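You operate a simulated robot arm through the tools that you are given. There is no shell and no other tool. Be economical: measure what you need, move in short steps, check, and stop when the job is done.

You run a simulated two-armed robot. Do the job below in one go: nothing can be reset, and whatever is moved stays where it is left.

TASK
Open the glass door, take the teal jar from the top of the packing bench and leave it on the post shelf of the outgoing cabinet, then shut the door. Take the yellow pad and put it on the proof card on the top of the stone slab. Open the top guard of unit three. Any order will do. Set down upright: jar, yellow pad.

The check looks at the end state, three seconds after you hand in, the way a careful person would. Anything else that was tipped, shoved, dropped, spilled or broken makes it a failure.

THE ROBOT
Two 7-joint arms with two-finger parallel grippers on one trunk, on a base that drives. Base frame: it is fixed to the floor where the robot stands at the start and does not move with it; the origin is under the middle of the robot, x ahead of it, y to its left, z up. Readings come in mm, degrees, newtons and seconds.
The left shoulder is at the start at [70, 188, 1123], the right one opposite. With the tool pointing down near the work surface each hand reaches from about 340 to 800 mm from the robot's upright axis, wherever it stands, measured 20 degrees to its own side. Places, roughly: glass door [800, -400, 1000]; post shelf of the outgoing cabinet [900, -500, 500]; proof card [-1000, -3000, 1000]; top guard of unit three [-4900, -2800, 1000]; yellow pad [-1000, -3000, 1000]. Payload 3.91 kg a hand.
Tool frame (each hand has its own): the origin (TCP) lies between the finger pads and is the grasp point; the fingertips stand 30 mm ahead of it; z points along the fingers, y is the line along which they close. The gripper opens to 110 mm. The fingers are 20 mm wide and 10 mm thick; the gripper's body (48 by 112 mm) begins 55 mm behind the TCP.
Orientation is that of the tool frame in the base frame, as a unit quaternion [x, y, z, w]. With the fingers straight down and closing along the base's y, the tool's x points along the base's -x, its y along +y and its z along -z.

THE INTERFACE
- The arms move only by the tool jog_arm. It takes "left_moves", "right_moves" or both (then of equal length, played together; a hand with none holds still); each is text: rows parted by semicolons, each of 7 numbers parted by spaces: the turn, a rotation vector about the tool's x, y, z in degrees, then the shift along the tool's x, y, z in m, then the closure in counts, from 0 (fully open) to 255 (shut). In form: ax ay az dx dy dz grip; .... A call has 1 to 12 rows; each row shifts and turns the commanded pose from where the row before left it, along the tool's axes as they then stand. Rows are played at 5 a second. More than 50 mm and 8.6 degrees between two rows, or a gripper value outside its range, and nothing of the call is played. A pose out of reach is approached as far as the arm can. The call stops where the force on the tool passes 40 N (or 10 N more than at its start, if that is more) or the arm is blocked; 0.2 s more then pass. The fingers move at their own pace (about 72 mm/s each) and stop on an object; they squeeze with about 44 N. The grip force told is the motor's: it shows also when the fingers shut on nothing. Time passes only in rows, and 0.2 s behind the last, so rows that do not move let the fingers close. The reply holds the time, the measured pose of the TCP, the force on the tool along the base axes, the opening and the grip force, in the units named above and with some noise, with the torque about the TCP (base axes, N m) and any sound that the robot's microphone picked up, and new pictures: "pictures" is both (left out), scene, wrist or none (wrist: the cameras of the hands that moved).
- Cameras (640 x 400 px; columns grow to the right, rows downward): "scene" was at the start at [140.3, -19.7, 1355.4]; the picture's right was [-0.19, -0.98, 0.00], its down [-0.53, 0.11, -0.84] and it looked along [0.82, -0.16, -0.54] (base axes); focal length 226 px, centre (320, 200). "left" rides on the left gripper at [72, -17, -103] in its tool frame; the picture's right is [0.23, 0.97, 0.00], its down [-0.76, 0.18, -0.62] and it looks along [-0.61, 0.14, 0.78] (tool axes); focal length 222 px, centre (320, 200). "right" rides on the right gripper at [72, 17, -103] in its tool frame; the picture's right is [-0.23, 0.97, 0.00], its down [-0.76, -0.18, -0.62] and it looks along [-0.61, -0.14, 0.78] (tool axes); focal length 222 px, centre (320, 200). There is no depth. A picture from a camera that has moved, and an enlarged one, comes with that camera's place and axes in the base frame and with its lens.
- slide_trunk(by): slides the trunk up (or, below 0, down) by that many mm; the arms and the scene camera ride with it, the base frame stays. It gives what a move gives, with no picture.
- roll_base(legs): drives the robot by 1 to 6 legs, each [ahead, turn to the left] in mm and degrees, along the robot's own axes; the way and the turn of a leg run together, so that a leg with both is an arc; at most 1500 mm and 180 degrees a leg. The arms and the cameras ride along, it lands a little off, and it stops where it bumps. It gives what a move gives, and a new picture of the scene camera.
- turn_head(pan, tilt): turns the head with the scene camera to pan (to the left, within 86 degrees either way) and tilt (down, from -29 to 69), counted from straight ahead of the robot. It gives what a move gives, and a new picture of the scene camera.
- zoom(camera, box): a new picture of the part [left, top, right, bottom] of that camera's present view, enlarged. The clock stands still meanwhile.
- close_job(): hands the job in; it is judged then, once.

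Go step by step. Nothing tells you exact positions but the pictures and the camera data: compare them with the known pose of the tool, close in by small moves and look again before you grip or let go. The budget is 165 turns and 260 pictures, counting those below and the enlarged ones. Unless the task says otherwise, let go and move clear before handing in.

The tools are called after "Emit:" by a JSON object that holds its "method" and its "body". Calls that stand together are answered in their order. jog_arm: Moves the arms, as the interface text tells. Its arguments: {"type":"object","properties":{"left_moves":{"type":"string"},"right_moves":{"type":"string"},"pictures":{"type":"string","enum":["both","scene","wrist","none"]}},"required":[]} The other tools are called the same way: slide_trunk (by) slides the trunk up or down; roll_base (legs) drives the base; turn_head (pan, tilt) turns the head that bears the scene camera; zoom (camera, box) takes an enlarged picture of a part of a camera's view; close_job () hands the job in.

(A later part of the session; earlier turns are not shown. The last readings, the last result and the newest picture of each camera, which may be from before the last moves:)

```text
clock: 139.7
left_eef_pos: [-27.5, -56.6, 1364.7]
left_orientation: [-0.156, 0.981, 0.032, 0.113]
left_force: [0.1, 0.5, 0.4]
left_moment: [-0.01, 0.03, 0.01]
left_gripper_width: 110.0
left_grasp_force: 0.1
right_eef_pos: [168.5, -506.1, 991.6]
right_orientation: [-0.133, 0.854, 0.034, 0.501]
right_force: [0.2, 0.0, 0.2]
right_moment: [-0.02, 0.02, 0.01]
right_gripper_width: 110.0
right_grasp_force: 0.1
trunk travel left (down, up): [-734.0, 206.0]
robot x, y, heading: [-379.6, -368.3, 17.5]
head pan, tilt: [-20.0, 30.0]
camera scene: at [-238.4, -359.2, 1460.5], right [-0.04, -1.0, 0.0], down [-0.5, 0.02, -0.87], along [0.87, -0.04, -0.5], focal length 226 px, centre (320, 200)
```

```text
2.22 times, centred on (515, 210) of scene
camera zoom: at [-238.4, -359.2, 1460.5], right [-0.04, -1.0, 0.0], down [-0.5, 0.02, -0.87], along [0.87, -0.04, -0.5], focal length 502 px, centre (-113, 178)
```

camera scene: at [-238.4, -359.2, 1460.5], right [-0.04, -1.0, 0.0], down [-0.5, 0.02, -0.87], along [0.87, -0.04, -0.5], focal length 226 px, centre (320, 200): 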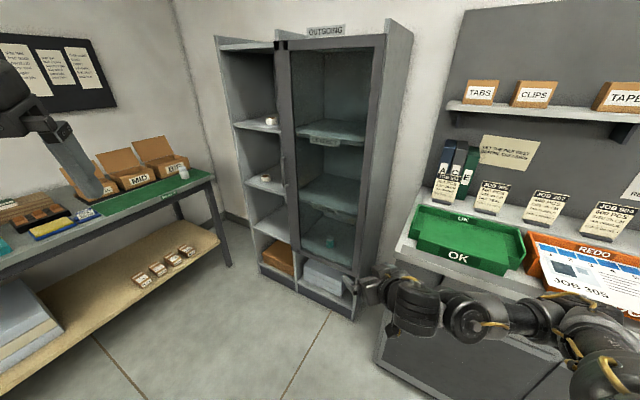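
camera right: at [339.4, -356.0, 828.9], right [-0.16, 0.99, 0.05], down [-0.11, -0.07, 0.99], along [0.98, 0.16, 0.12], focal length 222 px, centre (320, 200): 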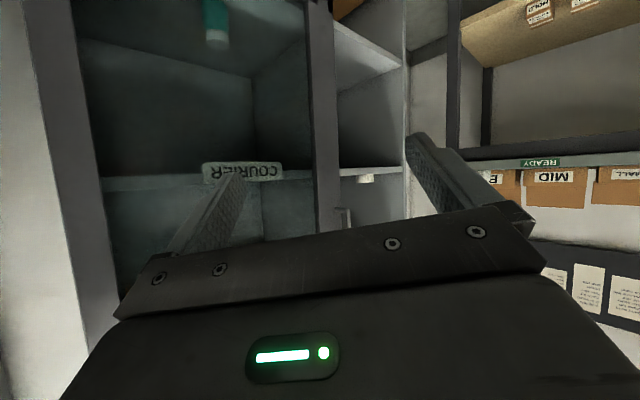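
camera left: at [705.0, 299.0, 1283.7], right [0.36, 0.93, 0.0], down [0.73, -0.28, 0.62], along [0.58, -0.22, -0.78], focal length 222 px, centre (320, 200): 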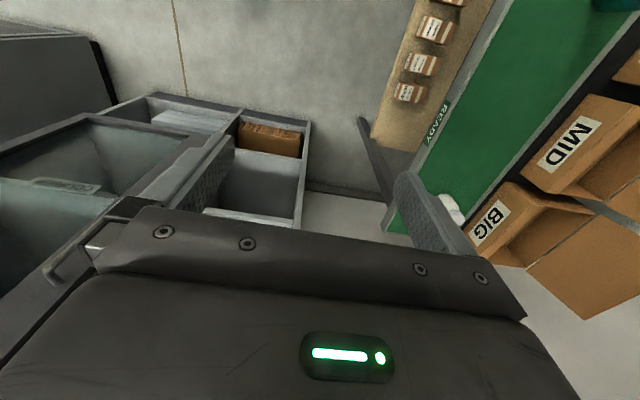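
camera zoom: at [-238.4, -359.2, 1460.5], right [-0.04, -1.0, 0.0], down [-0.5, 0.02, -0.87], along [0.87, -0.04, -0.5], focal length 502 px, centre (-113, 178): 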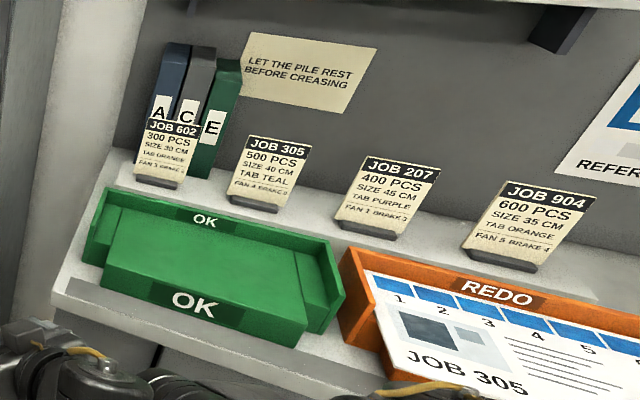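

Door is shut, jar upright behind it, worktop items in place. Now head for the slab area around (-1000, -3000): turn and drive down the aisle in stages.

Emit:
{"method": "roll_base", "body": {"legs": [[0, -135.5], [1200, 0]]}}

Emit:
{"method": "turn_head", "body": {"pan": 20, "tilt": 25}}

```text
clock: 151.3
left_eef_pos: [-951.4, -1887.8, 1364.1]
left_orientation: [0.844, 0.523, -0.092, 0.075]
left_force: [0.0, 0.9, -0.3]
left_moment: [-0.03, 0.01, 0.0]
left_gripper_width: 110.3
left_grasp_force: 0.1
right_eef_pos: [-1409.1, -1712.4, 990.7]
right_orientation: [0.737, 0.453, -0.449, 0.224]
right_force: [-0.9, 0.3, 0.4]
right_moment: [0.0, 0.01, 0.0]
right_gripper_width: 109.6
right_grasp_force: 0.0
trunk travel left (down, up): [-734.0, 206.0]
robot x, y, heading: [-927.8, -1423.8, -116.9]
head pan, tilt: [-20.0, 30.0]
camera scene: at [-1013.7, -1526.7, 1460.4], right [-0.68, 0.73, 0.0], down [0.37, 0.34, -0.87], along [-0.63, -0.59, -0.5], focal length 226 px, centre (320, 200)
```

scene: 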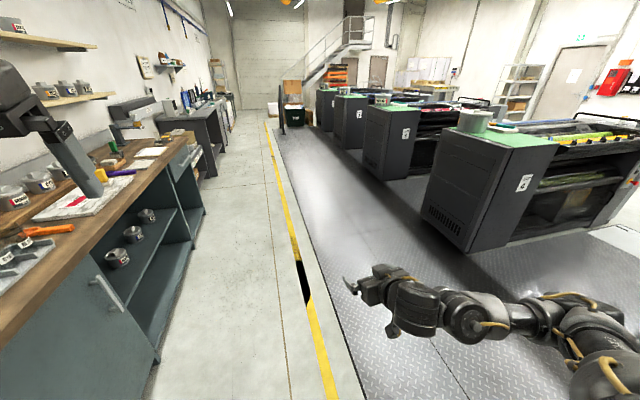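

```text
clock: 152.4
left_eef_pos: [-952.0, -1887.4, 1362.8]
left_orientation: [0.844, 0.522, -0.093, 0.074]
left_force: [0.8, 0.5, -0.3]
left_moment: [0.0, 0.0, -0.03]
left_gripper_width: 109.8
left_grasp_force: 0.1
right_eef_pos: [-1409.9, -1712.7, 991.5]
right_orientation: [0.737, 0.454, -0.448, 0.224]
right_force: [-0.1, 0.1, 0.2]
right_moment: [0.03, 0.02, 0.01]
right_gripper_width: 110.0
right_grasp_force: 0.0
trunk travel left (down, up): [-734.0, 206.0]
robot x, y, heading: [-925.7, -1415.1, -117.0]
head pan, tilt: [20.0, 25.0]
camera scene: at [-959.0, -1556.6, 1468.4], right [-0.99, 0.12, 0.0], down [0.05, 0.42, -0.91], along [-0.11, -0.9, -0.42], focal length 226 px, centre (320, 200)
```

scene: 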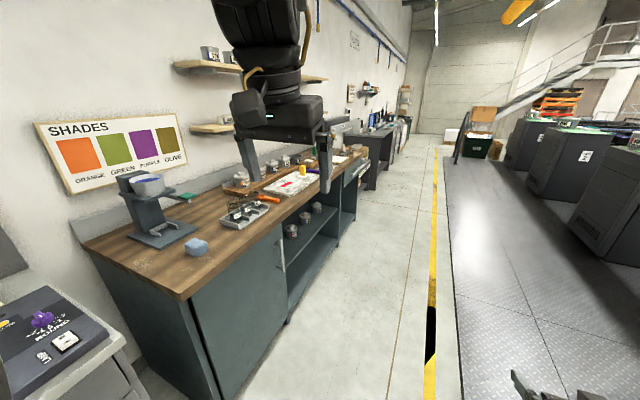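

Emit:
{"method": "zoom", "body": {"camera": "scene", "box": [170, 120, 400, 270]}}

Emit:
{"method": "roll_base", "body": {"legs": [[600, 0]]}}

```text
2.67 times, centred on (285, 195) of scene
camera zoom: at [-959.0, -1556.6, 1468.4], right [-0.99, 0.12, 0.0], down [0.05, 0.42, -0.91], along [-0.11, -0.9, -0.42], focal length 603 px, centre (413, 213)
```

zoom: 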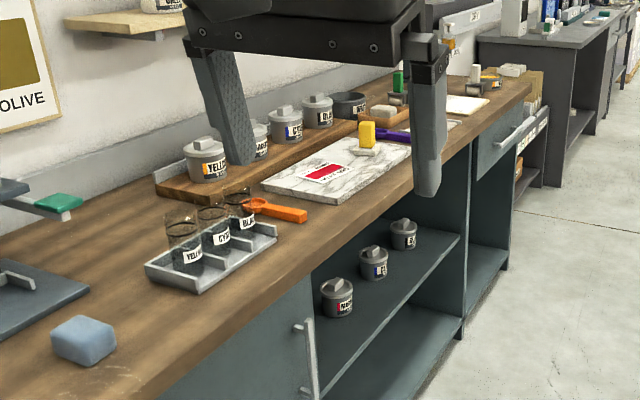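

```text
clock: 155.7
left_eef_pos: [-1222.6, -2409.8, 1364.1]
left_orientation: [0.845, 0.521, -0.092, 0.074]
left_force: [-0.4, -0.2, 0.8]
left_moment: [0.01, -0.01, -0.02]
left_gripper_width: 110.2
left_grasp_force: 0.1
right_eef_pos: [-1679.4, -2231.2, 991.7]
right_orientation: [0.738, 0.451, -0.45, 0.224]
right_force: [-0.2, 0.1, 0.3]
right_moment: [0.01, 0.0, -0.01]
right_gripper_width: 110.1
right_grasp_force: 0.0
trunk travel left (down, up): [-734.0, 206.0]
robot x, y, heading: [-1195.7, -1941.1, -117.5]
head pan, tilt: [20.0, 25.0]
camera scene: at [-1227.6, -2078.0, 1468.5], right [-0.99, 0.13, 0.0], down [0.05, 0.42, -0.91], along [-0.12, -0.9, -0.42], focal length 226 px, centre (320, 200)
```

scene: 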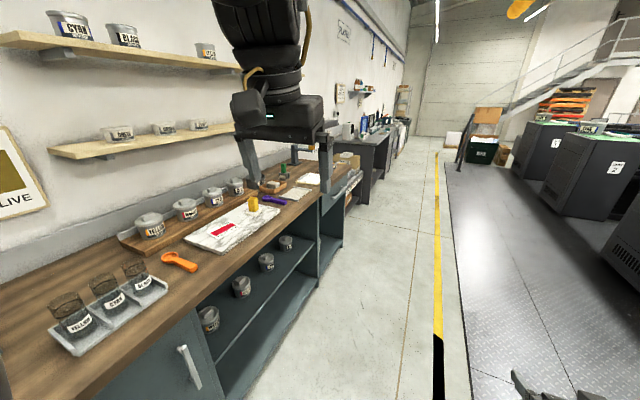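

The slab, yellow pad and a green pad are on the wooden bench. Drive 790 mm on and turn to face it.

Emit:
{"method": "roll_base", "body": {"legs": [[790, 0], [0, 84]]}}

Emit:
{"method": "turn_head", "body": {"pan": 0, "tilt": 40}}

```text
clock: 163.6
left_eef_pos: [-1107.0, -2743.5, 1364.6]
left_orientation: [0.286, 0.951, -0.02, 0.116]
left_force: [-0.1, -0.5, 0.6]
left_moment: [-0.02, 0.03, -0.01]
left_gripper_width: 109.7
left_grasp_force: 0.1
right_eef_pos: [-1337.8, -3175.5, 991.5]
right_orientation: [0.252, 0.828, -0.188, 0.465]
right_force: [0.4, 1.0, -0.1]
right_moment: [0.0, 0.01, 0.05]
right_gripper_width: 109.8
right_grasp_force: 0.1
trunk travel left (down, up): [-734.0, 206.0]
robot x, y, heading: [-1568.8, -2664.5, -33.9]
head pan, tilt: [20.0, 25.0]
camera scene: at [-1436.9, -2714.1, 1468.4], right [-0.24, -0.97, 0.0], down [-0.41, 0.1, -0.91], along [0.88, -0.22, -0.42], focal length 226 px, centre (320, 200)
```

scene: 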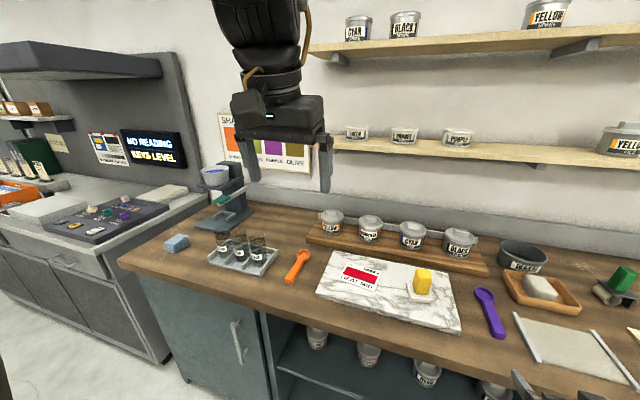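

```text
clock: 164.4
left_eef_pos: [-1108.3, -2743.5, 1364.1]
left_orientation: [0.286, 0.951, -0.02, 0.117]
left_force: [-0.4, 0.8, 0.0]
left_moment: [-0.03, 0.0, 0.01]
left_gripper_width: 110.0
left_grasp_force: 0.0
right_eef_pos: [-1336.6, -3174.1, 990.8]
right_orientation: [0.252, 0.827, -0.188, 0.465]
right_force: [0.0, -0.7, 0.2]
right_moment: [-0.01, -0.01, 0.02]
right_gripper_width: 110.0
right_grasp_force: 0.0
trunk travel left (down, up): [-734.0, 206.0]
robot x, y, heading: [-1571.8, -2659.1, -34.1]
head pan, tilt: [0.0, 40.0]
camera scene: at [-1455.7, -2739.1, 1445.1], right [-0.56, -0.83, 0.0], down [-0.53, 0.36, -0.77], along [0.64, -0.43, -0.64], focal length 226 px, centre (320, 200)
```

scene: 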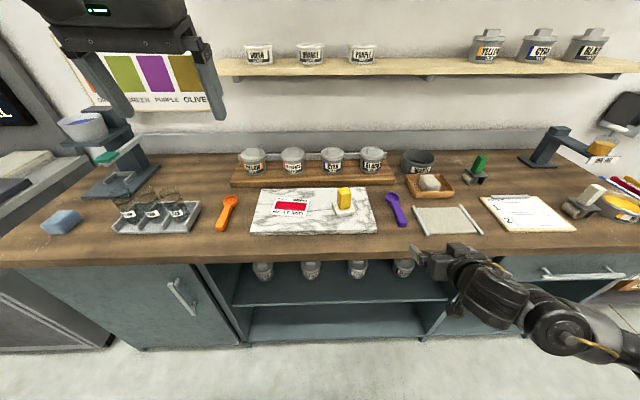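

Emit:
{"method": "zoom", "body": {"camera": "scene", "box": [230, 160, 430, 260]}}

Emit:
{"method": "zoom", "body": {"camera": "scene", "box": [400, 120, 640, 250]}}

```text
3.20 times, centred on (330, 210) of scene
camera zoom: at [-1455.7, -2739.1, 1445.1], right [-0.56, -0.83, 0.0], down [-0.53, 0.36, -0.77], along [0.64, -0.43, -0.64], focal length 723 px, centre (288, 168)
```

zoom: 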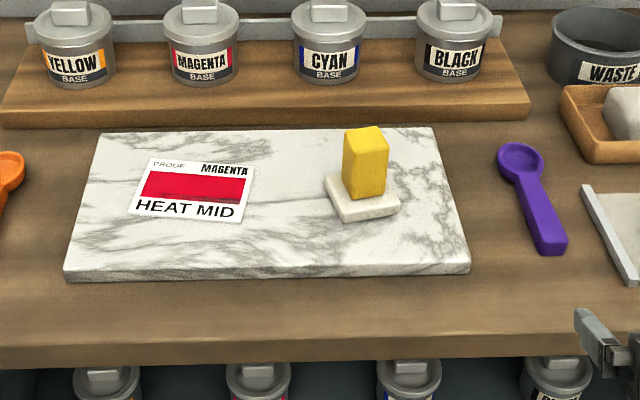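

```text
2.67 times, centred on (520, 185) of scene
camera zoom: at [-1455.7, -2739.1, 1445.1], right [-0.56, -0.83, 0.0], down [-0.53, 0.36, -0.77], along [0.64, -0.43, -0.64], focal length 603 px, centre (-213, 240)
```

zoom: 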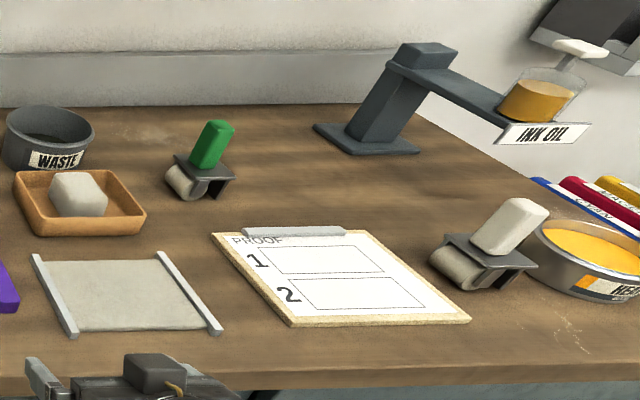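

The yellow pad (yellow grip on a white base) stands on the marble slab; the PROOF card lies ~180 mm to its left on the slab. I'll raise the right hand, turn it tool-down yawed to match the pad, and move a little closer.

Emit:
{"method": "jog_arm", "body": {"right_moves": "0 0 0 -0.0302 -0.0027 -0.0173 0; 0 0 0 -0.0302 -0.0027 -0.0173 0; -1.9 7.31 -2.14 0 0 0 0; -1.9 7.31 -2.14 0 0 0 0; -1.9 7.31 -2.14 0 0 0 0; -1.9 7.31 -2.14 0 0 0 0; -1.9 7.31 -2.14 0 0 0 0; -1.9 7.31 -2.14 0 0 0 0; -1.9 7.31 -2.14 0 0 0 0; -1.9 7.31 -2.14 0 0 0 0; 0 0 0 0 0 0 0", "pictures": "none"}}

Emit:
{"method": "roll_base", "body": {"legs": [[80, 0]]}}

```text
clock: 165.6
left_eef_pos: [-1106.0, -2743.9, 1364.3]
left_orientation: [0.287, 0.951, -0.02, 0.116]
left_force: [0.2, -0.8, 0.0]
left_moment: [0.04, -0.02, 0.01]
left_gripper_width: 110.1
left_grasp_force: 0.1
right_eef_pos: [-1331.6, -3178.0, 1005.4]
right_orientation: [0.234, 0.897, -0.132, 0.351]
right_force: [74.3, 4.2, -38.9]
right_moment: [-3.38, -2.33, -6.68]
right_gripper_width: 110.2
right_grasp_force: 0.0
right hand out of reach, approached as far as the arm can: row 1, 2, 3, 5
trunk travel left (down, up): [-734.0, 206.0]
robot x, y, heading: [-1570.2, -2658.3, -34.0]
head pan, tilt: [0.0, 40.0]
stopped in row 5 (right hand): the force on the tool passed its limit at 296 N (the readings are from after the stop); the commanded pose is now the measured one
```

```text
clock: 166.3
left_eef_pos: [-1104.6, -2745.9, 1364.8]
left_orientation: [0.288, 0.95, -0.02, 0.116]
left_force: [-0.6, 0.2, -0.8]
left_moment: [0.02, 0.01, -0.02]
left_gripper_width: 109.9
left_grasp_force: 0.1
right_eef_pos: [-1329.0, -3180.9, 1006.1]
right_orientation: [0.236, 0.895, -0.13, 0.354]
right_force: [15.1, 1.5, -10.7]
right_moment: [-0.92, -0.82, -1.38]
right_gripper_width: 109.8
right_grasp_force: 0.1
trunk travel left (down, up): [-734.0, 206.0]
robot x, y, heading: [-1566.7, -2666.1, -34.0]
head pan, tilt: [0.0, 40.0]
stopped in leg 1: the force on the tool passed its limit at 99 N (the readings are from after the stop); the commanded pose is now the measured one
camera scene: at [-1453.5, -2741.1, 1445.3], right [-0.56, -0.83, 0.0], down [-0.53, 0.36, -0.77], along [0.64, -0.43, -0.64], focal length 226 px, centre (320, 200)
```

scene: 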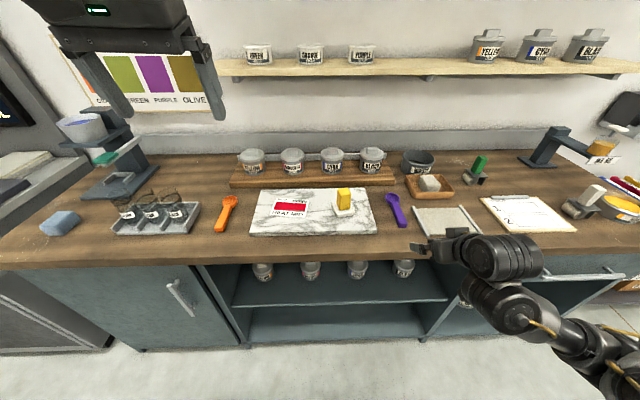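

The right arm is folded onto itself there; I'll undo a bit of that rotation to relieve it and use the left arm (clean, tool-down) for the pad instead.

Emit:
{"method": "jog_arm", "body": {"right_moves": "1.9 -7.31 2.14 0 0 0 0; 1.9 -7.31 2.14 0 0 0 0; 0 0 0 0 0 0 0", "pictures": "wrist"}}

```text
clock: 167.1
left_eef_pos: [-1101.2, -2745.6, 1363.4]
left_orientation: [0.286, 0.951, -0.02, 0.116]
left_force: [0.4, -0.2, -0.5]
left_moment: [0.03, -0.03, -0.01]
left_gripper_width: 110.2
left_grasp_force: 0.1
right_eef_pos: [-1326.7, -3181.1, 1004.7]
right_orientation: [0.262, 0.83, -0.178, 0.46]
right_force: [0.6, -0.6, -0.6]
right_moment: [-0.01, -0.02, -0.05]
right_gripper_width: 110.1
right_grasp_force: 0.0
trunk travel left (down, up): [-734.0, 206.0]
robot x, y, heading: [-1565.7, -2664.4, -33.9]
head pan, tilt: [0.0, 40.0]
camera right: at [-1418.6, -3093.3, 993.5], right [0.68, 0.72, 0.14], down [-0.19, -0.02, 0.98], along [0.71, -0.7, 0.13], focal length 222 px, centre (320, 200)
```

right: 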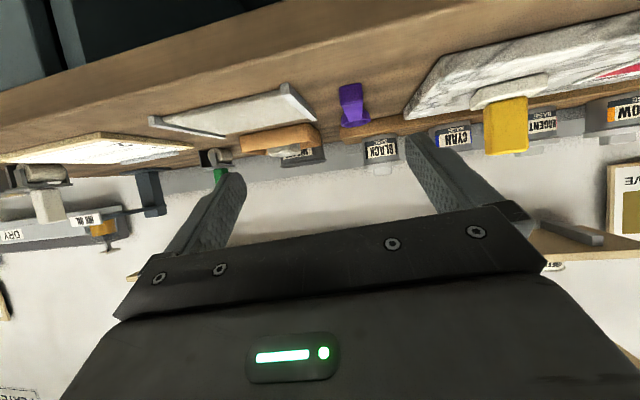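

Now the left hand: straighten it tool-down with the pad's yaw and bring it over toward the pad, stopping high to look.

Emit:
{"method": "jog_arm", "body": {"left_moves": "-0.18 4.53 -6.13 0 0 0 0; -0.18 4.53 -6.13 0 0 0 0; -0.18 4.53 -6.13 0 0 0 0; 0 0 0 -0.0157 -0.034 0.0263 0; 0 0 0 -0.0157 -0.034 0.0263 0; 0 0 0 -0.0157 -0.034 0.0263 0; 0 0 0 -0.0157 -0.034 0.0263 0; 0 0 0 -0.0157 -0.034 0.0263 0; 0 0 0 -0.0157 -0.034 0.0263 0; 0 0 0 -0.0157 -0.034 0.0263 0; 0 0 0 -0.0157 -0.034 0.0163 0; 0 0 0 0 0 0 0", "pictures": "both"}}

```text
clock: 169.7
left_eef_pos: [-1051.8, -3026.5, 1160.7]
left_orientation: [0.129, 0.992, -0.001, 0.0]
left_force: [0.3, 0.8, 0.6]
left_moment: [0.0, 0.01, 0.02]
left_gripper_width: 109.8
left_grasp_force: 0.0
left hand out of reach, approached as far as the arm can: row 6, 11
right_eef_pos: [-1328.8, -3181.0, 1006.0]
right_orientation: [0.262, 0.83, -0.177, 0.46]
right_force: [0.2, 0.7, -0.6]
right_moment: [0.0, 0.01, 0.02]
right_gripper_width: 110.0
right_grasp_force: 0.0
trunk travel left (down, up): [-734.0, 206.0]
robot x, y, heading: [-1567.7, -2667.6, -34.2]
head pan, tilt: [0.0, 40.0]
camera scene: at [-1452.3, -2741.6, 1445.1], right [-0.56, -0.83, 0.0], down [-0.53, 0.36, -0.77], along [0.63, -0.43, -0.64], focal length 226 px, centre (320, 200)
camera left: at [-1127.1, -3023.0, 1263.5], right [0.03, 1.0, 0.0], down [0.78, -0.02, 0.62], along [0.62, -0.02, -0.78], focal length 222 px, centre (320, 200)
```

scene: 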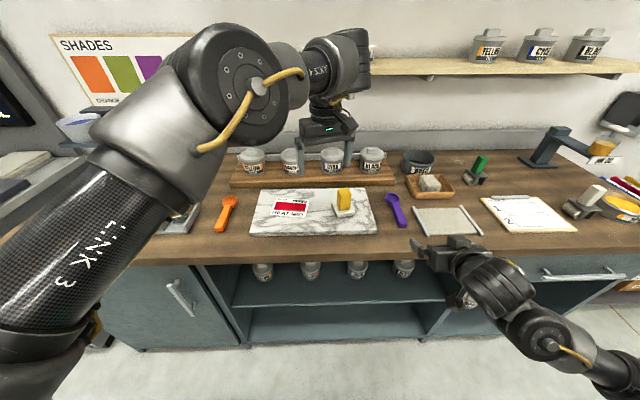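
left: 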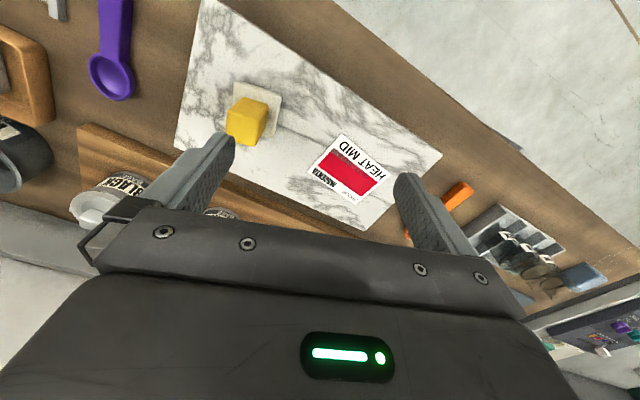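

Emit:
{"method": "zoom", "body": {"camera": "left", "box": [200, 60, 400, 240]}}

```text
2.22 times, centred on (300, 150) of left
camera zoom: at [-1127.1, -3023.0, 1263.5], right [0.03, 1.0, 0.0], down [0.78, -0.02, 0.62], along [0.62, -0.02, -0.78], focal length 494 px, centre (364, 311)
```

zoom: 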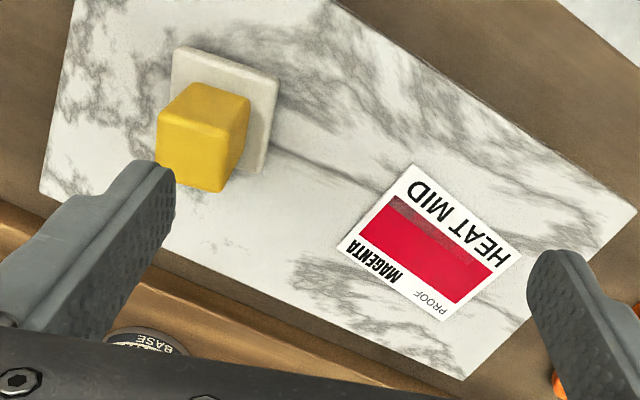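

Pad base centre is at (-1031, -3117), handle ~35 mm wide, yaw matches; card centre at (-919, -2978). Turning the base right 10° puts both well within the left arm's reach.

Emit:
{"method": "roll_base", "body": {"legs": [[0, -10]]}}

```text
clock: 170.8
left_eef_pos: [-1123.8, -3109.9, 1162.2]
left_orientation: [0.213, 0.977, -0.003, 0.0]
left_force: [-0.6, -1.0, -0.3]
left_moment: [-0.02, -0.02, 0.02]
left_gripper_width: 109.9
left_grasp_force: 0.0
right_eef_pos: [-1420.3, -3214.4, 1003.8]
right_orientation: [0.332, 0.804, -0.215, 0.444]
right_force: [0.2, 0.4, -0.8]
right_moment: [-0.02, 0.02, -0.01]
right_gripper_width: 110.3
right_grasp_force: 0.0
trunk travel left (down, up): [-734.0, 206.0]
robot x, y, heading: [-1565.6, -2664.3, -43.9]
head pan, tilt: [0.0, 40.0]
camera scene: at [-1467.1, -2760.1, 1445.1], right [-0.69, -0.72, 0.0], down [-0.46, 0.45, -0.77], along [0.55, -0.53, -0.64], focal length 226 px, centre (320, 200)
```

scene: 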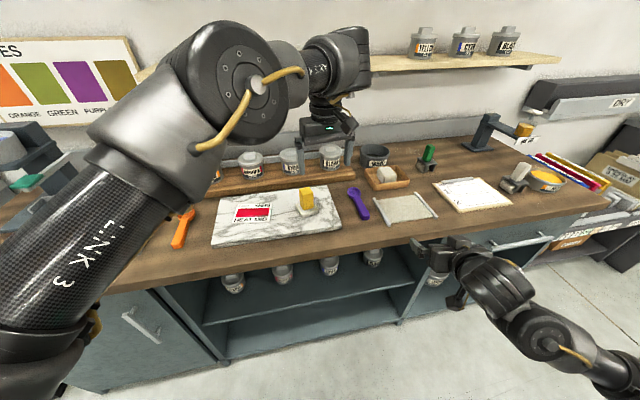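

Emit:
{"method": "jog_arm", "body": {"left_moves": "0 0 0 -0.0437 0.0158 0 0; 0 0 0 -0.0437 0.0158 0 0; 0 0 -6.6 0 0 0 0; 0 0 0 0 0 0.04 0; 0 0 0 0 0 0.04 0; 0 0 0 0 0 0 0", "pictures": "wrist"}}

```text
clock: 172.2
left_eef_pos: [-1071.4, -3085.6, 1072.1]
left_orientation: [0.158, 0.987, -0.004, 0.0]
left_force: [-0.2, -0.5, -0.9]
left_moment: [0.0, 0.01, 0.0]
left_gripper_width: 109.9
left_grasp_force: 0.0
left hand out of reach, approached as far as the arm can: row 1, 2
right_eef_pos: [-1421.5, -3215.5, 1004.5]
right_orientation: [0.333, 0.804, -0.216, 0.443]
right_force: [0.6, -0.5, -0.3]
right_moment: [-0.01, 0.0, 0.03]
right_gripper_width: 109.8
right_grasp_force: 0.1
trunk travel left (down, up): [-734.0, 206.0]
robot x, y, heading: [-1566.3, -2663.9, -44.0]
head pan, tilt: [0.0, 40.0]
camera left: at [-1145.5, -3079.0, 1175.8], right [0.09, 1.0, -0.01], down [0.78, -0.06, 0.62], along [0.62, -0.06, -0.78], focal length 222 px, centre (320, 200)
```

left: 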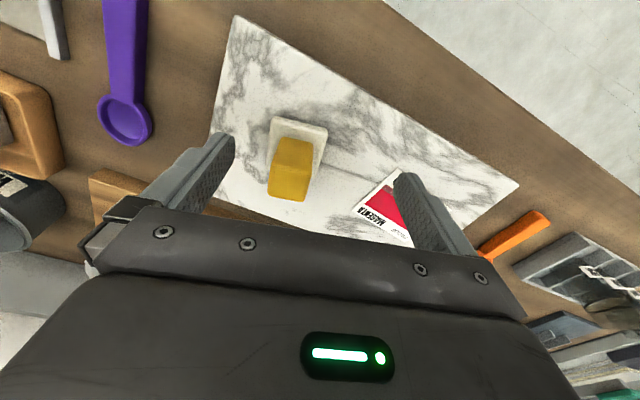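

Emit:
{"method": "jog_arm", "body": {"left_moves": "0 0 0 -0.024 -0.009 0.005 0; 0 0 0 -0.024 -0.009 0.005 0; 0 0 0 0 0 0 0", "pictures": "wrist"}}

```text
clock: 173.0
left_eef_pos: [-1044.1, -3098.2, 1060.5]
left_orientation: [0.159, 0.987, -0.004, 0.0]
left_force: [-0.1, -0.6, -0.2]
left_moment: [0.0, -0.05, 0.01]
left_gripper_width: 109.8
left_grasp_force: 0.1
left hand out of reach, approached as far as the arm can: row 1, 2
right_eef_pos: [-1421.5, -3214.8, 1004.2]
right_orientation: [0.333, 0.804, -0.216, 0.443]
right_force: [1.1, -1.3, -0.7]
right_moment: [-0.01, 0.04, 0.03]
right_gripper_width: 110.1
right_grasp_force: 0.1
trunk travel left (down, up): [-734.0, 206.0]
robot x, y, heading: [-1566.6, -2664.3, -44.1]
head pan, tilt: [0.0, 40.0]
camera left: at [-1118.8, -3089.9, 1163.5], right [0.09, 1.0, -0.01], down [0.78, -0.06, 0.62], along [0.62, -0.06, -0.78], focal length 222 px, centre (320, 200)
```

left: 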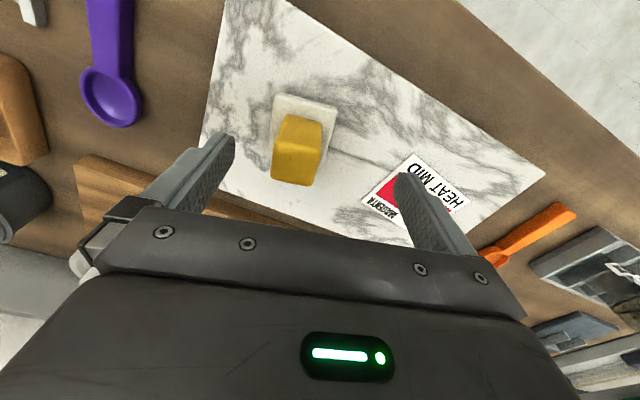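

Emit:
{"method": "jog_arm", "body": {"left_moves": "0 0 0 0 -0.007 0.025 0; 0 0 0 -0.009 -0.007 0.02 0; 0 0 0 -0.009 0 0.015 0; 0 0 0 0 0 0 0", "pictures": "wrist"}}

```text
clock: 174.0
left_eef_pos: [-1042.0, -3101.3, 1000.3]
left_orientation: [0.158, 0.987, -0.006, 0.001]
left_force: [0.1, 0.1, 0.1]
left_moment: [0.01, -0.03, -0.02]
left_gripper_width: 109.9
left_grasp_force: 0.1
left hand out of reach, approached as far as the arm can: row 2, 3
right_eef_pos: [-1419.9, -3215.4, 1006.7]
right_orientation: [0.332, 0.804, -0.216, 0.444]
right_force: [0.2, 0.6, -0.5]
right_moment: [0.0, 0.03, 0.01]
right_gripper_width: 110.0
right_grasp_force: 0.1
trunk travel left (down, up): [-734.0, 206.0]
robot x, y, heading: [-1568.2, -2663.0, -44.1]
head pan, tilt: [0.0, 40.0]
camera left: at [-1115.2, -3094.1, 1102.5], right [0.09, 1.0, -0.01], down [0.78, -0.06, 0.62], along [0.62, -0.06, -0.78], focal length 222 px, centre (320, 200)
```

left: 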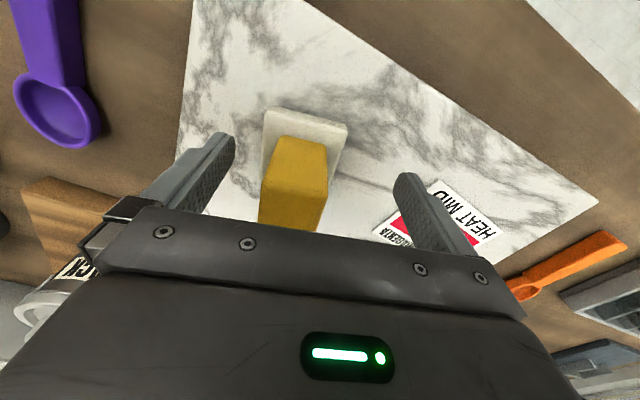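

Slightly short of reach; roll the base ahead 22 mm (fingers straddle the handle with room).

Emit:
{"method": "roll_base", "body": {"legs": [[22, 0]]}}

Emit:
{"method": "jog_arm", "body": {"left_moves": "0 0 0 0 0 0.008 0; 0 0 0 0 0 0.007 0; 0 0 0 0 0 0 0", "pictures": "wrist"}}

```text
clock: 174.8
left_eef_pos: [-1027.8, -3115.3, 1000.5]
left_orientation: [0.157, 0.988, -0.006, 0.002]
left_force: [-0.4, 0.4, 0.6]
left_moment: [-0.02, -0.02, -0.01]
left_gripper_width: 110.0
left_grasp_force: 0.0
right_eef_pos: [-1407.1, -3227.3, 1006.5]
right_orientation: [0.332, 0.803, -0.216, 0.445]
right_force: [0.0, -0.1, 0.5]
right_moment: [0.02, 0.0, 0.01]
right_gripper_width: 110.1
right_grasp_force: 0.0
trunk travel left (down, up): [-734.0, 206.0]
robot x, y, heading: [-1551.2, -2678.4, -43.8]
head pan, tilt: [0.0, 40.0]
camera scene: at [-1453.9, -2772.1, 1445.6], right [-0.69, -0.72, 0.0], down [-0.46, 0.44, -0.77], along [0.55, -0.53, -0.64], focal length 226 px, centre (320, 200)
```

scene: 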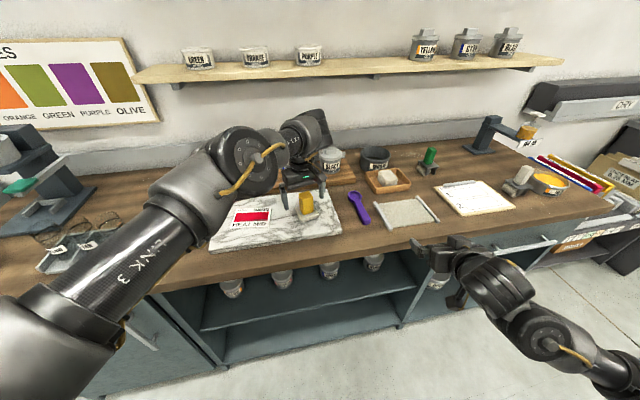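

```text
clock: 175.6
left_eef_pos: [-1024.9, -3116.7, 984.0]
left_orientation: [0.159, 0.987, -0.005, 0.001]
left_force: [0.1, 0.1, -0.2]
left_moment: [0.0, -0.03, 0.01]
left_gripper_width: 110.2
left_grasp_force: 0.1
right_eef_pos: [-1404.1, -3230.4, 1005.1]
right_orientation: [0.332, 0.804, -0.215, 0.443]
right_force: [0.3, -0.3, 0.3]
right_moment: [0.02, -0.02, -0.01]
right_gripper_width: 110.0
right_grasp_force: 0.2
trunk travel left (down, up): [-734.0, 206.0]
robot x, y, heading: [-1552.0, -2679.1, -43.8]
head pan, tilt: [0.0, 40.0]
camera left: at [-1100.0, -3109.7, 1087.4], right [0.09, 1.0, -0.01], down [0.78, -0.06, 0.62], along [0.62, -0.06, -0.78], focal length 222 px, centre (320, 200)
```

left: 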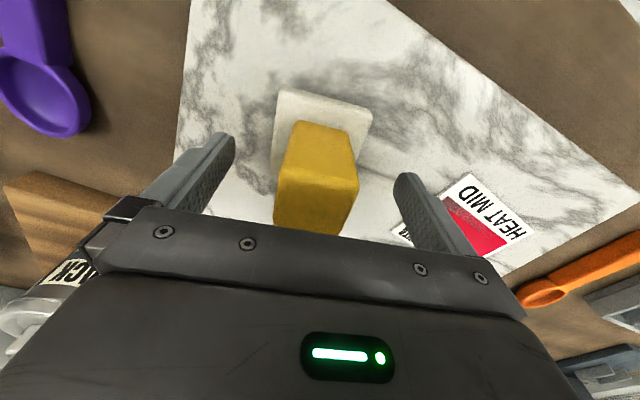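

Handle is centred. Close.

Emit:
{"method": "jog_arm", "body": {"left_moves": "0 0 0 0 0 0 80; 0 0 0 0 0 0 130; 0 0 0 0 0 0 170; 0 0 0 0 0 0 210; 0 0 0 0 0 0 255; 0 0 0 0 0 0 255", "pictures": "none"}}

Emit:
{"method": "jog_arm", "body": {"left_moves": "0 0 0 0 0 -0.005 255; 0 0 0 0 0 -0.01 255; 0 0 0 0 0 -0.01 255; 0 0 0 0 0 0 255", "pictures": "wrist"}}

```text
clock: 177.0
left_eef_pos: [-1025.5, -3117.5, 985.6]
left_orientation: [0.159, 0.987, -0.006, 0.001]
left_force: [-0.2, 0.8, 0.8]
left_moment: [0.05, -0.02, -0.04]
left_gripper_width: 37.5
left_grasp_force: 44.2
right_eef_pos: [-1405.7, -3230.1, 1004.6]
right_orientation: [0.332, 0.804, -0.216, 0.443]
right_force: [-0.4, 0.1, 0.2]
right_moment: [-0.02, 0.0, -0.03]
right_gripper_width: 110.1
right_grasp_force: 0.1
trunk travel left (down, up): [-734.0, 206.0]
robot x, y, heading: [-1549.9, -2677.8, -44.0]
head pan, tilt: [0.0, 40.0]
```

```text
clock: 178.0
left_eef_pos: [-1025.7, -3118.2, 1009.5]
left_orientation: [0.158, 0.987, -0.006, 0.001]
left_force: [-0.5, 0.5, -0.7]
left_moment: [0.0, 0.0, -0.02]
left_gripper_width: 37.6
left_grasp_force: 44.1
right_eef_pos: [-1404.9, -3229.6, 1004.2]
right_orientation: [0.332, 0.804, -0.215, 0.443]
right_force: [-0.3, -0.3, 0.6]
right_moment: [-0.03, -0.06, 0.0]
right_gripper_width: 110.0
right_grasp_force: 0.2
trunk travel left (down, up): [-734.0, 206.0]
robot x, y, heading: [-1551.7, -2680.0, -43.7]
head pan, tilt: [0.0, 40.0]
camera left: at [-1099.8, -3109.2, 1114.0], right [0.09, 1.0, -0.01], down [0.78, -0.06, 0.62], along [0.62, -0.06, -0.78], focal length 222 px, centre (320, 200)
```

left: 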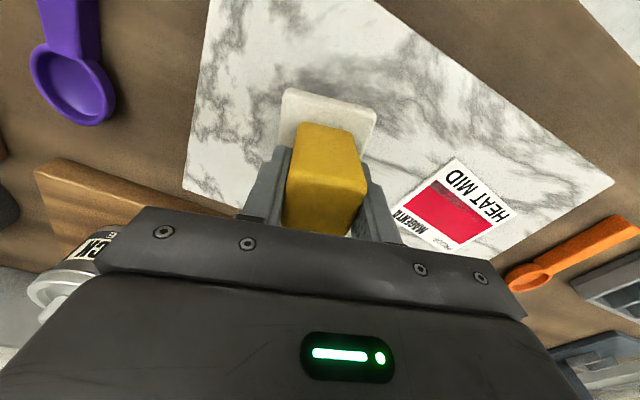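

Pad lifted. Carry it over the card (Δ ≈ 112, 140 mm) and turn it 22° to match the card.

Emit:
{"method": "jog_arm", "body": {"left_moves": "0 0 0 -0.0125 0.0336 0 255; 0 0 0 -0.0125 0.0336 0 255; 0 0 0 -0.0125 0.0336 0 255; 0 0 0 -0.0125 0.0336 0 255; 0 0 0 -0.0125 0.0336 0 255; 0 0 7.4 0 0 0 255; 0 0 7.4 0 0 0 255; 0 0 7.4 0 0 0 255; 0 0 0 0 0 0 255", "pictures": "both"}}

```text
clock: 180.0
left_eef_pos: [-913.2, -2977.9, 1008.8]
left_orientation: [0.346, 0.938, -0.005, 0.001]
left_force: [0.0, 0.0, -0.7]
left_moment: [-0.01, 0.0, -0.03]
left_gripper_width: 37.4
left_grasp_force: 44.2
right_eef_pos: [-1406.4, -3231.1, 1006.0]
right_orientation: [0.332, 0.805, -0.215, 0.443]
right_force: [-0.3, 0.3, -0.1]
right_moment: [-0.01, 0.01, -0.02]
right_gripper_width: 109.9
right_grasp_force: 0.0
trunk travel left (down, up): [-734.0, 206.0]
robot x, y, heading: [-1551.7, -2679.5, -43.6]
head pan, tilt: [0.0, 40.0]
camera scene: at [-1451.4, -2775.4, 1445.0], right [-0.69, -0.72, 0.0], down [-0.46, 0.45, -0.77], along [0.55, -0.53, -0.64], focal length 226 px, centre (320, 200)
camera left: at [-979.3, -2941.8, 1111.6], right [0.46, 0.89, -0.01], down [0.69, -0.35, 0.63], along [0.55, -0.3, -0.78], focal length 222 px, centre (320, 200)
```

scene: 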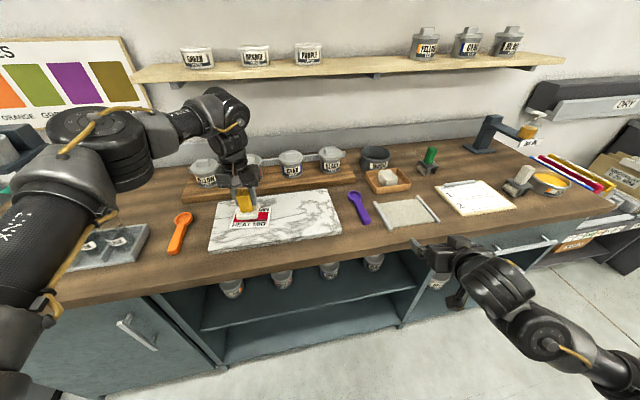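
left: 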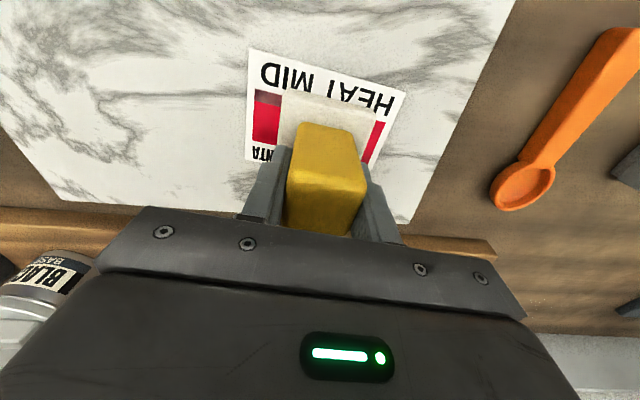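

Pad is centred over the card within ~6 mm. Lower 21 mm, then feel for contact.

Emit:
{"method": "jog_arm", "body": {"left_moves": "0 0 0 0 0 0.008 255; 0 0 0 0 0 0.008 255; 0 0 0 0 0 0.005 255; 0 0 0 0 0 0 255", "pictures": "none"}}

Emit:
{"method": "jog_arm", "body": {"left_moves": "0 0 0 0 0 0.002 255; 0 0 0 0 0 0 255", "pictures": "wrist"}}

```text
clock: 181.0
left_eef_pos: [-914.6, -2975.9, 987.7]
left_orientation: [0.346, 0.938, -0.007, 0.003]
left_force: [2.6, -1.6, 6.8]
left_moment: [0.28, -0.07, -0.06]
left_gripper_width: 37.4
left_grasp_force: 44.8
right_eef_pos: [-1406.2, -3229.0, 1005.7]
right_orientation: [0.332, 0.804, -0.216, 0.444]
right_force: [0.4, 0.9, -0.4]
right_moment: [0.0, 0.01, 0.0]
right_gripper_width: 109.8
right_grasp_force: 0.0
trunk travel left (down, up): [-734.0, 206.0]
robot x, y, heading: [-1550.9, -2678.5, -44.1]
head pan, tilt: [0.0, 40.0]
```

```text
clock: 181.6
left_eef_pos: [-915.6, -2976.0, 988.4]
left_orientation: [0.345, 0.938, -0.006, 0.005]
left_force: [4.0, -2.1, 20.4]
left_moment: [0.65, -0.19, -0.04]
left_gripper_width: 37.5
left_grasp_force: 43.9
right_eef_pos: [-1405.9, -3230.2, 1005.7]
right_orientation: [0.332, 0.804, -0.216, 0.444]
right_force: [0.2, -0.5, 0.2]
right_moment: [-0.01, 0.03, 0.0]
right_gripper_width: 110.1
right_grasp_force: 0.0
trunk travel left (down, up): [-734.0, 206.0]
robot x, y, heading: [-1553.1, -2679.5, -43.9]
head pan, tilt: [0.0, 40.0]
camera left: at [-981.5, -2940.4, 1091.0], right [0.46, 0.89, -0.01], down [0.69, -0.35, 0.63], along [0.56, -0.3, -0.78], focal length 222 px, centre (320, 200)
```

left: 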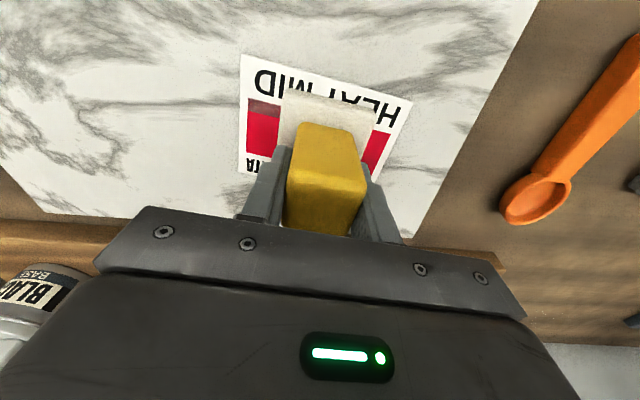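

Contact made. Ease up 2 mm, release, and rise.

Emit:
{"method": "jog_arm", "body": {"left_moves": "0 0 0 0 0 -0.002 255; 0 0 0 0 0 0 255; 0 0 0 0 0 0 200; 0 0 0 0 0 0 130; 0 0 0 0 0 0 60; 0 0 0 0 0 0 0; 0 0 0 0 0 0 0; 0 0 0 0 0 -0.03 0; 0 0 0 0 0 -0.045 0; 0 0 0 0 0 -0.045 0; 0 0 0 0 0 -0.03 0; 0 0 0 0 0 0 0", "pictures": "both"}}

```text
clock: 184.2
left_eef_pos: [-915.8, -2975.4, 1136.0]
left_orientation: [0.345, 0.939, -0.006, 0.002]
left_force: [-0.7, -0.7, -0.1]
left_moment: [0.0, -0.03, 0.0]
left_gripper_width: 109.8
left_grasp_force: 0.1
right_eef_pos: [-1404.8, -3229.3, 1004.4]
right_orientation: [0.332, 0.804, -0.216, 0.443]
right_force: [1.2, -0.1, 0.3]
right_moment: [-0.03, 0.04, -0.02]
right_gripper_width: 110.0
right_grasp_force: 0.0
trunk travel left (down, up): [-734.0, 206.0]
robot x, y, heading: [-1553.2, -2678.9, -43.8]
head pan, tilt: [0.0, 40.0]
camera scene: at [-1450.2, -2774.7, 1445.0], right [-0.69, -0.72, 0.0], down [-0.46, 0.45, -0.77], along [0.55, -0.53, -0.64], focal length 226 px, centre (320, 200)
camera left: at [-981.2, -2940.9, 1239.1], right [0.46, 0.89, -0.01], down [0.7, -0.35, 0.63], along [0.55, -0.29, -0.78], focal length 222 px, centre (320, 200)
```

scene: 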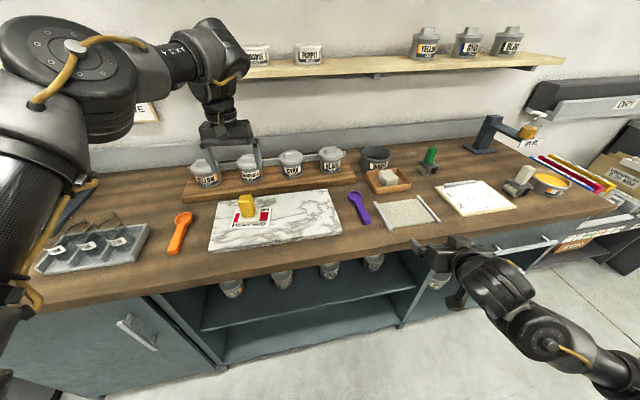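
left: 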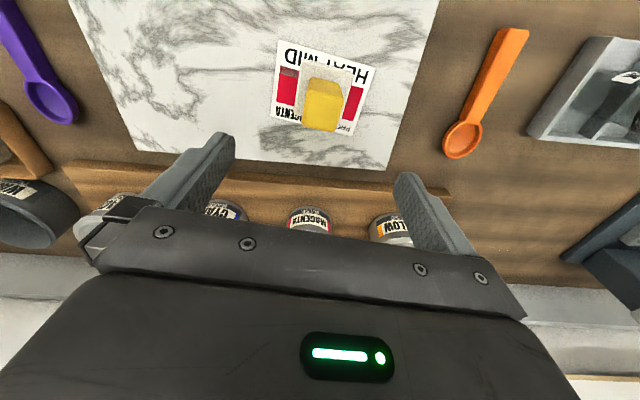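

The pad stands upright on the proof card. Retract the left arm, back away and look toward the units.

Emit:
{"method": "jog_arm", "body": {"left_moves": "0 0 0 0.045 0 -0.02 0; 0 0 0 0.045 0 -0.02 0; 0 0 0 0.045 0 -0.02 0; 0 0 0 0.045 0 -0.02 0; 0 0 0 0 0 0 0", "pictures": "none"}}

Emit:
{"method": "roll_base", "body": {"legs": [[-400, 0], [0, -110]]}}

Emit:
{"method": "turn_head", "body": {"pan": 0, "tilt": 15}}

```text
clock: 185.4
left_eef_pos: [-1051.6, -2855.8, 1213.4]
left_orientation: [0.345, 0.938, -0.004, 0.001]
left_force: [-0.2, -0.5, -0.6]
left_moment: [-0.02, 0.03, 0.02]
left_gripper_width: 110.0
left_grasp_force: 0.0
right_eef_pos: [-1404.5, -3231.2, 1004.9]
right_orientation: [0.333, 0.804, -0.216, 0.443]
right_force: [-0.4, -0.2, -0.4]
right_moment: [0.03, 0.0, 0.03]
right_gripper_width: 109.9
right_grasp_force: 0.1
trunk travel left (down, up): [-734.0, 206.0]
robot x, y, heading: [-1549.0, -2680.4, -43.8]
head pan, tilt: [0.0, 40.0]
```

```text
clock: 192.5
left_eef_pos: [-2176.2, -2808.5, 1214.7]
left_orientation: [0.963, 0.268, -0.004, -0.003]
left_force: [-0.1, 0.7, 0.2]
left_moment: [0.02, -0.01, 0.01]
left_gripper_width: 110.0
left_grasp_force: 0.1
right_eef_pos: [-2417.2, -2355.3, 1005.2]
right_orientation: [0.847, 0.199, -0.486, 0.082]
right_force: [-0.8, 0.0, -1.0]
right_moment: [0.02, -0.03, 0.01]
right_gripper_width: 109.9
right_grasp_force: 0.0
trunk travel left (down, up): [-734.0, 206.0]
robot x, y, heading: [-1849.3, -2389.5, -152.8]
head pan, tilt: [0.0, 40.0]
camera scene: at [-1966.3, -2457.1, 1445.1], right [-0.46, 0.89, 0.0], down [0.57, 0.3, -0.77], along [-0.68, -0.35, -0.64], focal length 226 px, centre (320, 200)
```

scene: 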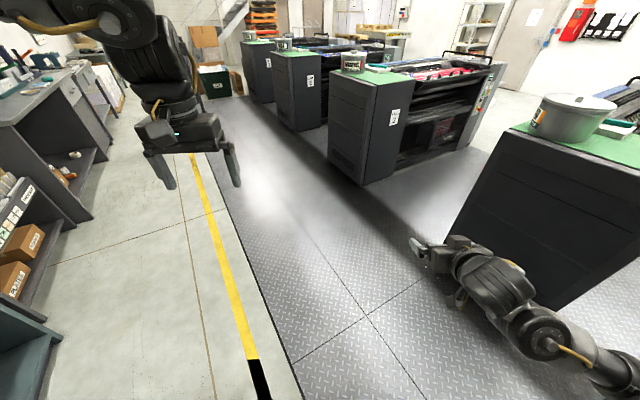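

```text
clock: 193.4
left_eef_pos: [-2177.3, -2808.0, 1214.4]
left_orientation: [0.964, 0.267, -0.004, -0.003]
left_force: [-0.3, 0.3, -0.4]
left_moment: [0.03, -0.03, -0.01]
left_gripper_width: 110.2
left_grasp_force: 0.1
right_eef_pos: [-2417.8, -2354.8, 1004.7]
right_orientation: [0.847, 0.2, -0.486, 0.084]
right_force: [-1.7, -0.3, 0.5]
right_moment: [0.0, 0.01, -0.03]
right_gripper_width: 110.1
right_grasp_force: 0.1
trunk travel left (down, up): [-734.0, 206.0]
robot x, y, heading: [-1847.5, -2390.3, -152.6]
head pan, tilt: [0.0, 15.0]
camera scene: at [-1973.8, -2461.0, 1484.5], right [-0.46, 0.89, 0.0], down [0.23, 0.12, -0.97], along [-0.86, -0.44, -0.26], focal length 226 px, centre (320, 200)
```

scene: 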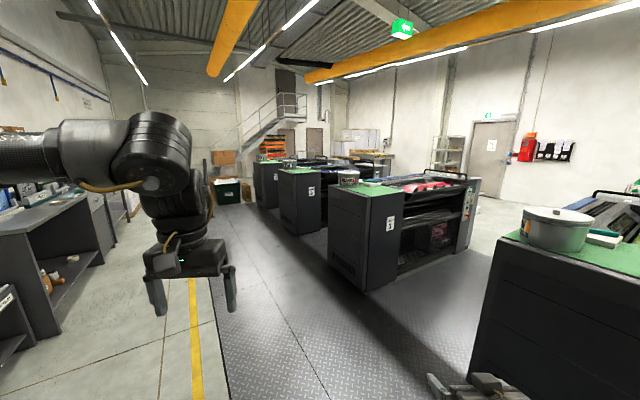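

Emit:
{"method": "zoom", "body": {"camera": "scene", "box": [240, 140, 520, 300]}}

Emit:
{"method": "turn_head", "body": {"pan": -45, "tilt": 25}}

```text
2.29 times, centred on (380, 220) of scene
camera zoom: at [-1973.8, -2461.0, 1484.5], right [-0.46, 0.89, 0.0], down [0.23, 0.12, -0.97], along [-0.86, -0.44, -0.26], focal length 517 px, centre (183, 154)
```

zoom: 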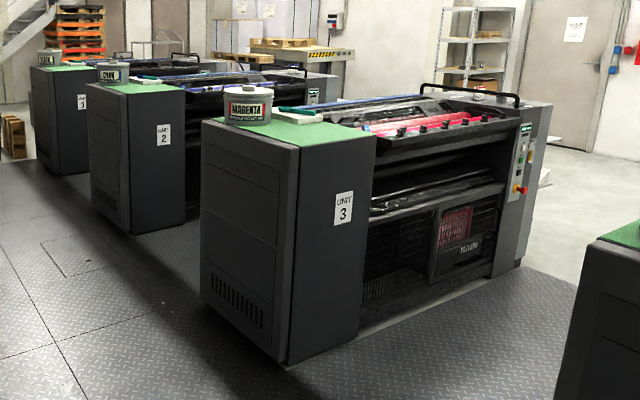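

```text
clock: 194.5
left_eef_pos: [-2175.5, -2807.8, 1215.3]
left_orientation: [0.964, 0.268, -0.005, -0.003]
left_force: [0.7, 0.3, -0.8]
left_moment: [-0.03, -0.01, -0.01]
left_gripper_width: 110.1
left_grasp_force: 0.0
right_eef_pos: [-2416.7, -2355.0, 1005.8]
right_orientation: [0.847, 0.199, -0.486, 0.083]
right_force: [-0.8, 0.6, 0.7]
right_moment: [0.02, 0.0, 0.01]
right_gripper_width: 110.0
right_grasp_force: 0.1
trunk travel left (down, up): [-734.0, 206.0]
robot x, y, heading: [-1849.2, -2391.5, -152.7]
head pan, tilt: [-45.0, 25.0]
camera scene: at [-1978.7, -2390.3, 1468.4], right [0.3, 0.95, 0.0], down [0.4, -0.13, -0.91], along [-0.86, 0.27, -0.42], focal length 226 px, centre (320, 200)
```

scene: 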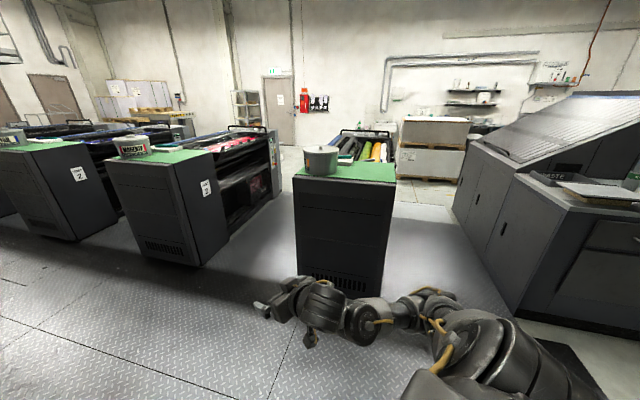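

Unit 3 is identified (MAGENTA can on top); its operator side faces the gap toward unit 4. Before entering, tidy the right arm in open space: forward and up.

Emit:
{"method": "jog_arm", "body": {"right_moves": "0 0 0 -0.023 0 0.04 255; 0 0 0 -0.023 0 0.04 255; 0 0 0 -0.023 0 0.04 255; 0 0 0 -0.023 0 0.04 255; 0 0 0 -0.04 0 -0.023 255; 0 0 0 -0.04 0 -0.023 255; 0 0 0 -0.04 0 -0.023 255; 0 0 0 -0.04 0 -0.023 255; 0 8 0 0 0 0 255; 0 8 0 0 0 0 255; 0 8 0 0 0 0 255; 0 0 0 0 0 0 255", "pictures": "scene"}}

```text
clock: 196.5
left_eef_pos: [-2175.9, -2808.6, 1213.4]
left_orientation: [0.964, 0.267, -0.005, -0.004]
left_force: [0.3, -0.3, 0.4]
left_moment: [0.03, 0.02, 0.01]
left_gripper_width: 109.8
left_grasp_force: 0.1
right_eef_pos: [-2588.8, -2442.7, 1190.9]
right_orientation: [0.858, 0.202, -0.466, 0.075]
right_force: [-42.0, -20.8, -9.5]
right_moment: [-0.41, 1.1, -0.61]
right_gripper_width: 0.1
right_grasp_force: 37.2
trunk travel left (down, up): [-734.0, 206.0]
robot x, y, heading: [-1844.7, -2394.9, -152.8]
head pan, tilt: [-45.0, 25.0]
stopped in row 9 (right hand): the force on the tool passed its limit at 193 N (the readings are from after the stop); the commanded pose is now the measured one
camera scene: at [-1978.8, -2391.0, 1468.3], right [0.3, 0.95, 0.0], down [0.4, -0.13, -0.91], along [-0.86, 0.27, -0.42], focal length 226 px, centre (320, 200)
```

scene: 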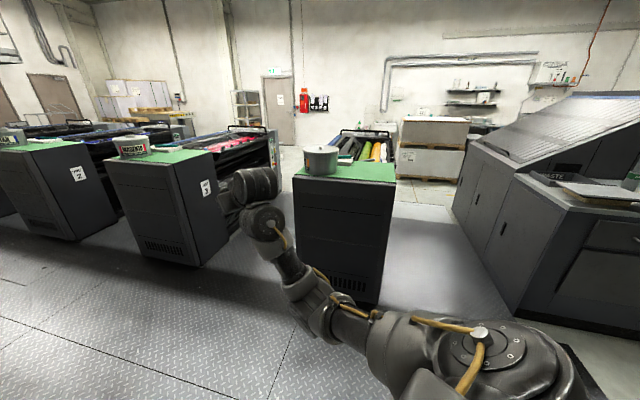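

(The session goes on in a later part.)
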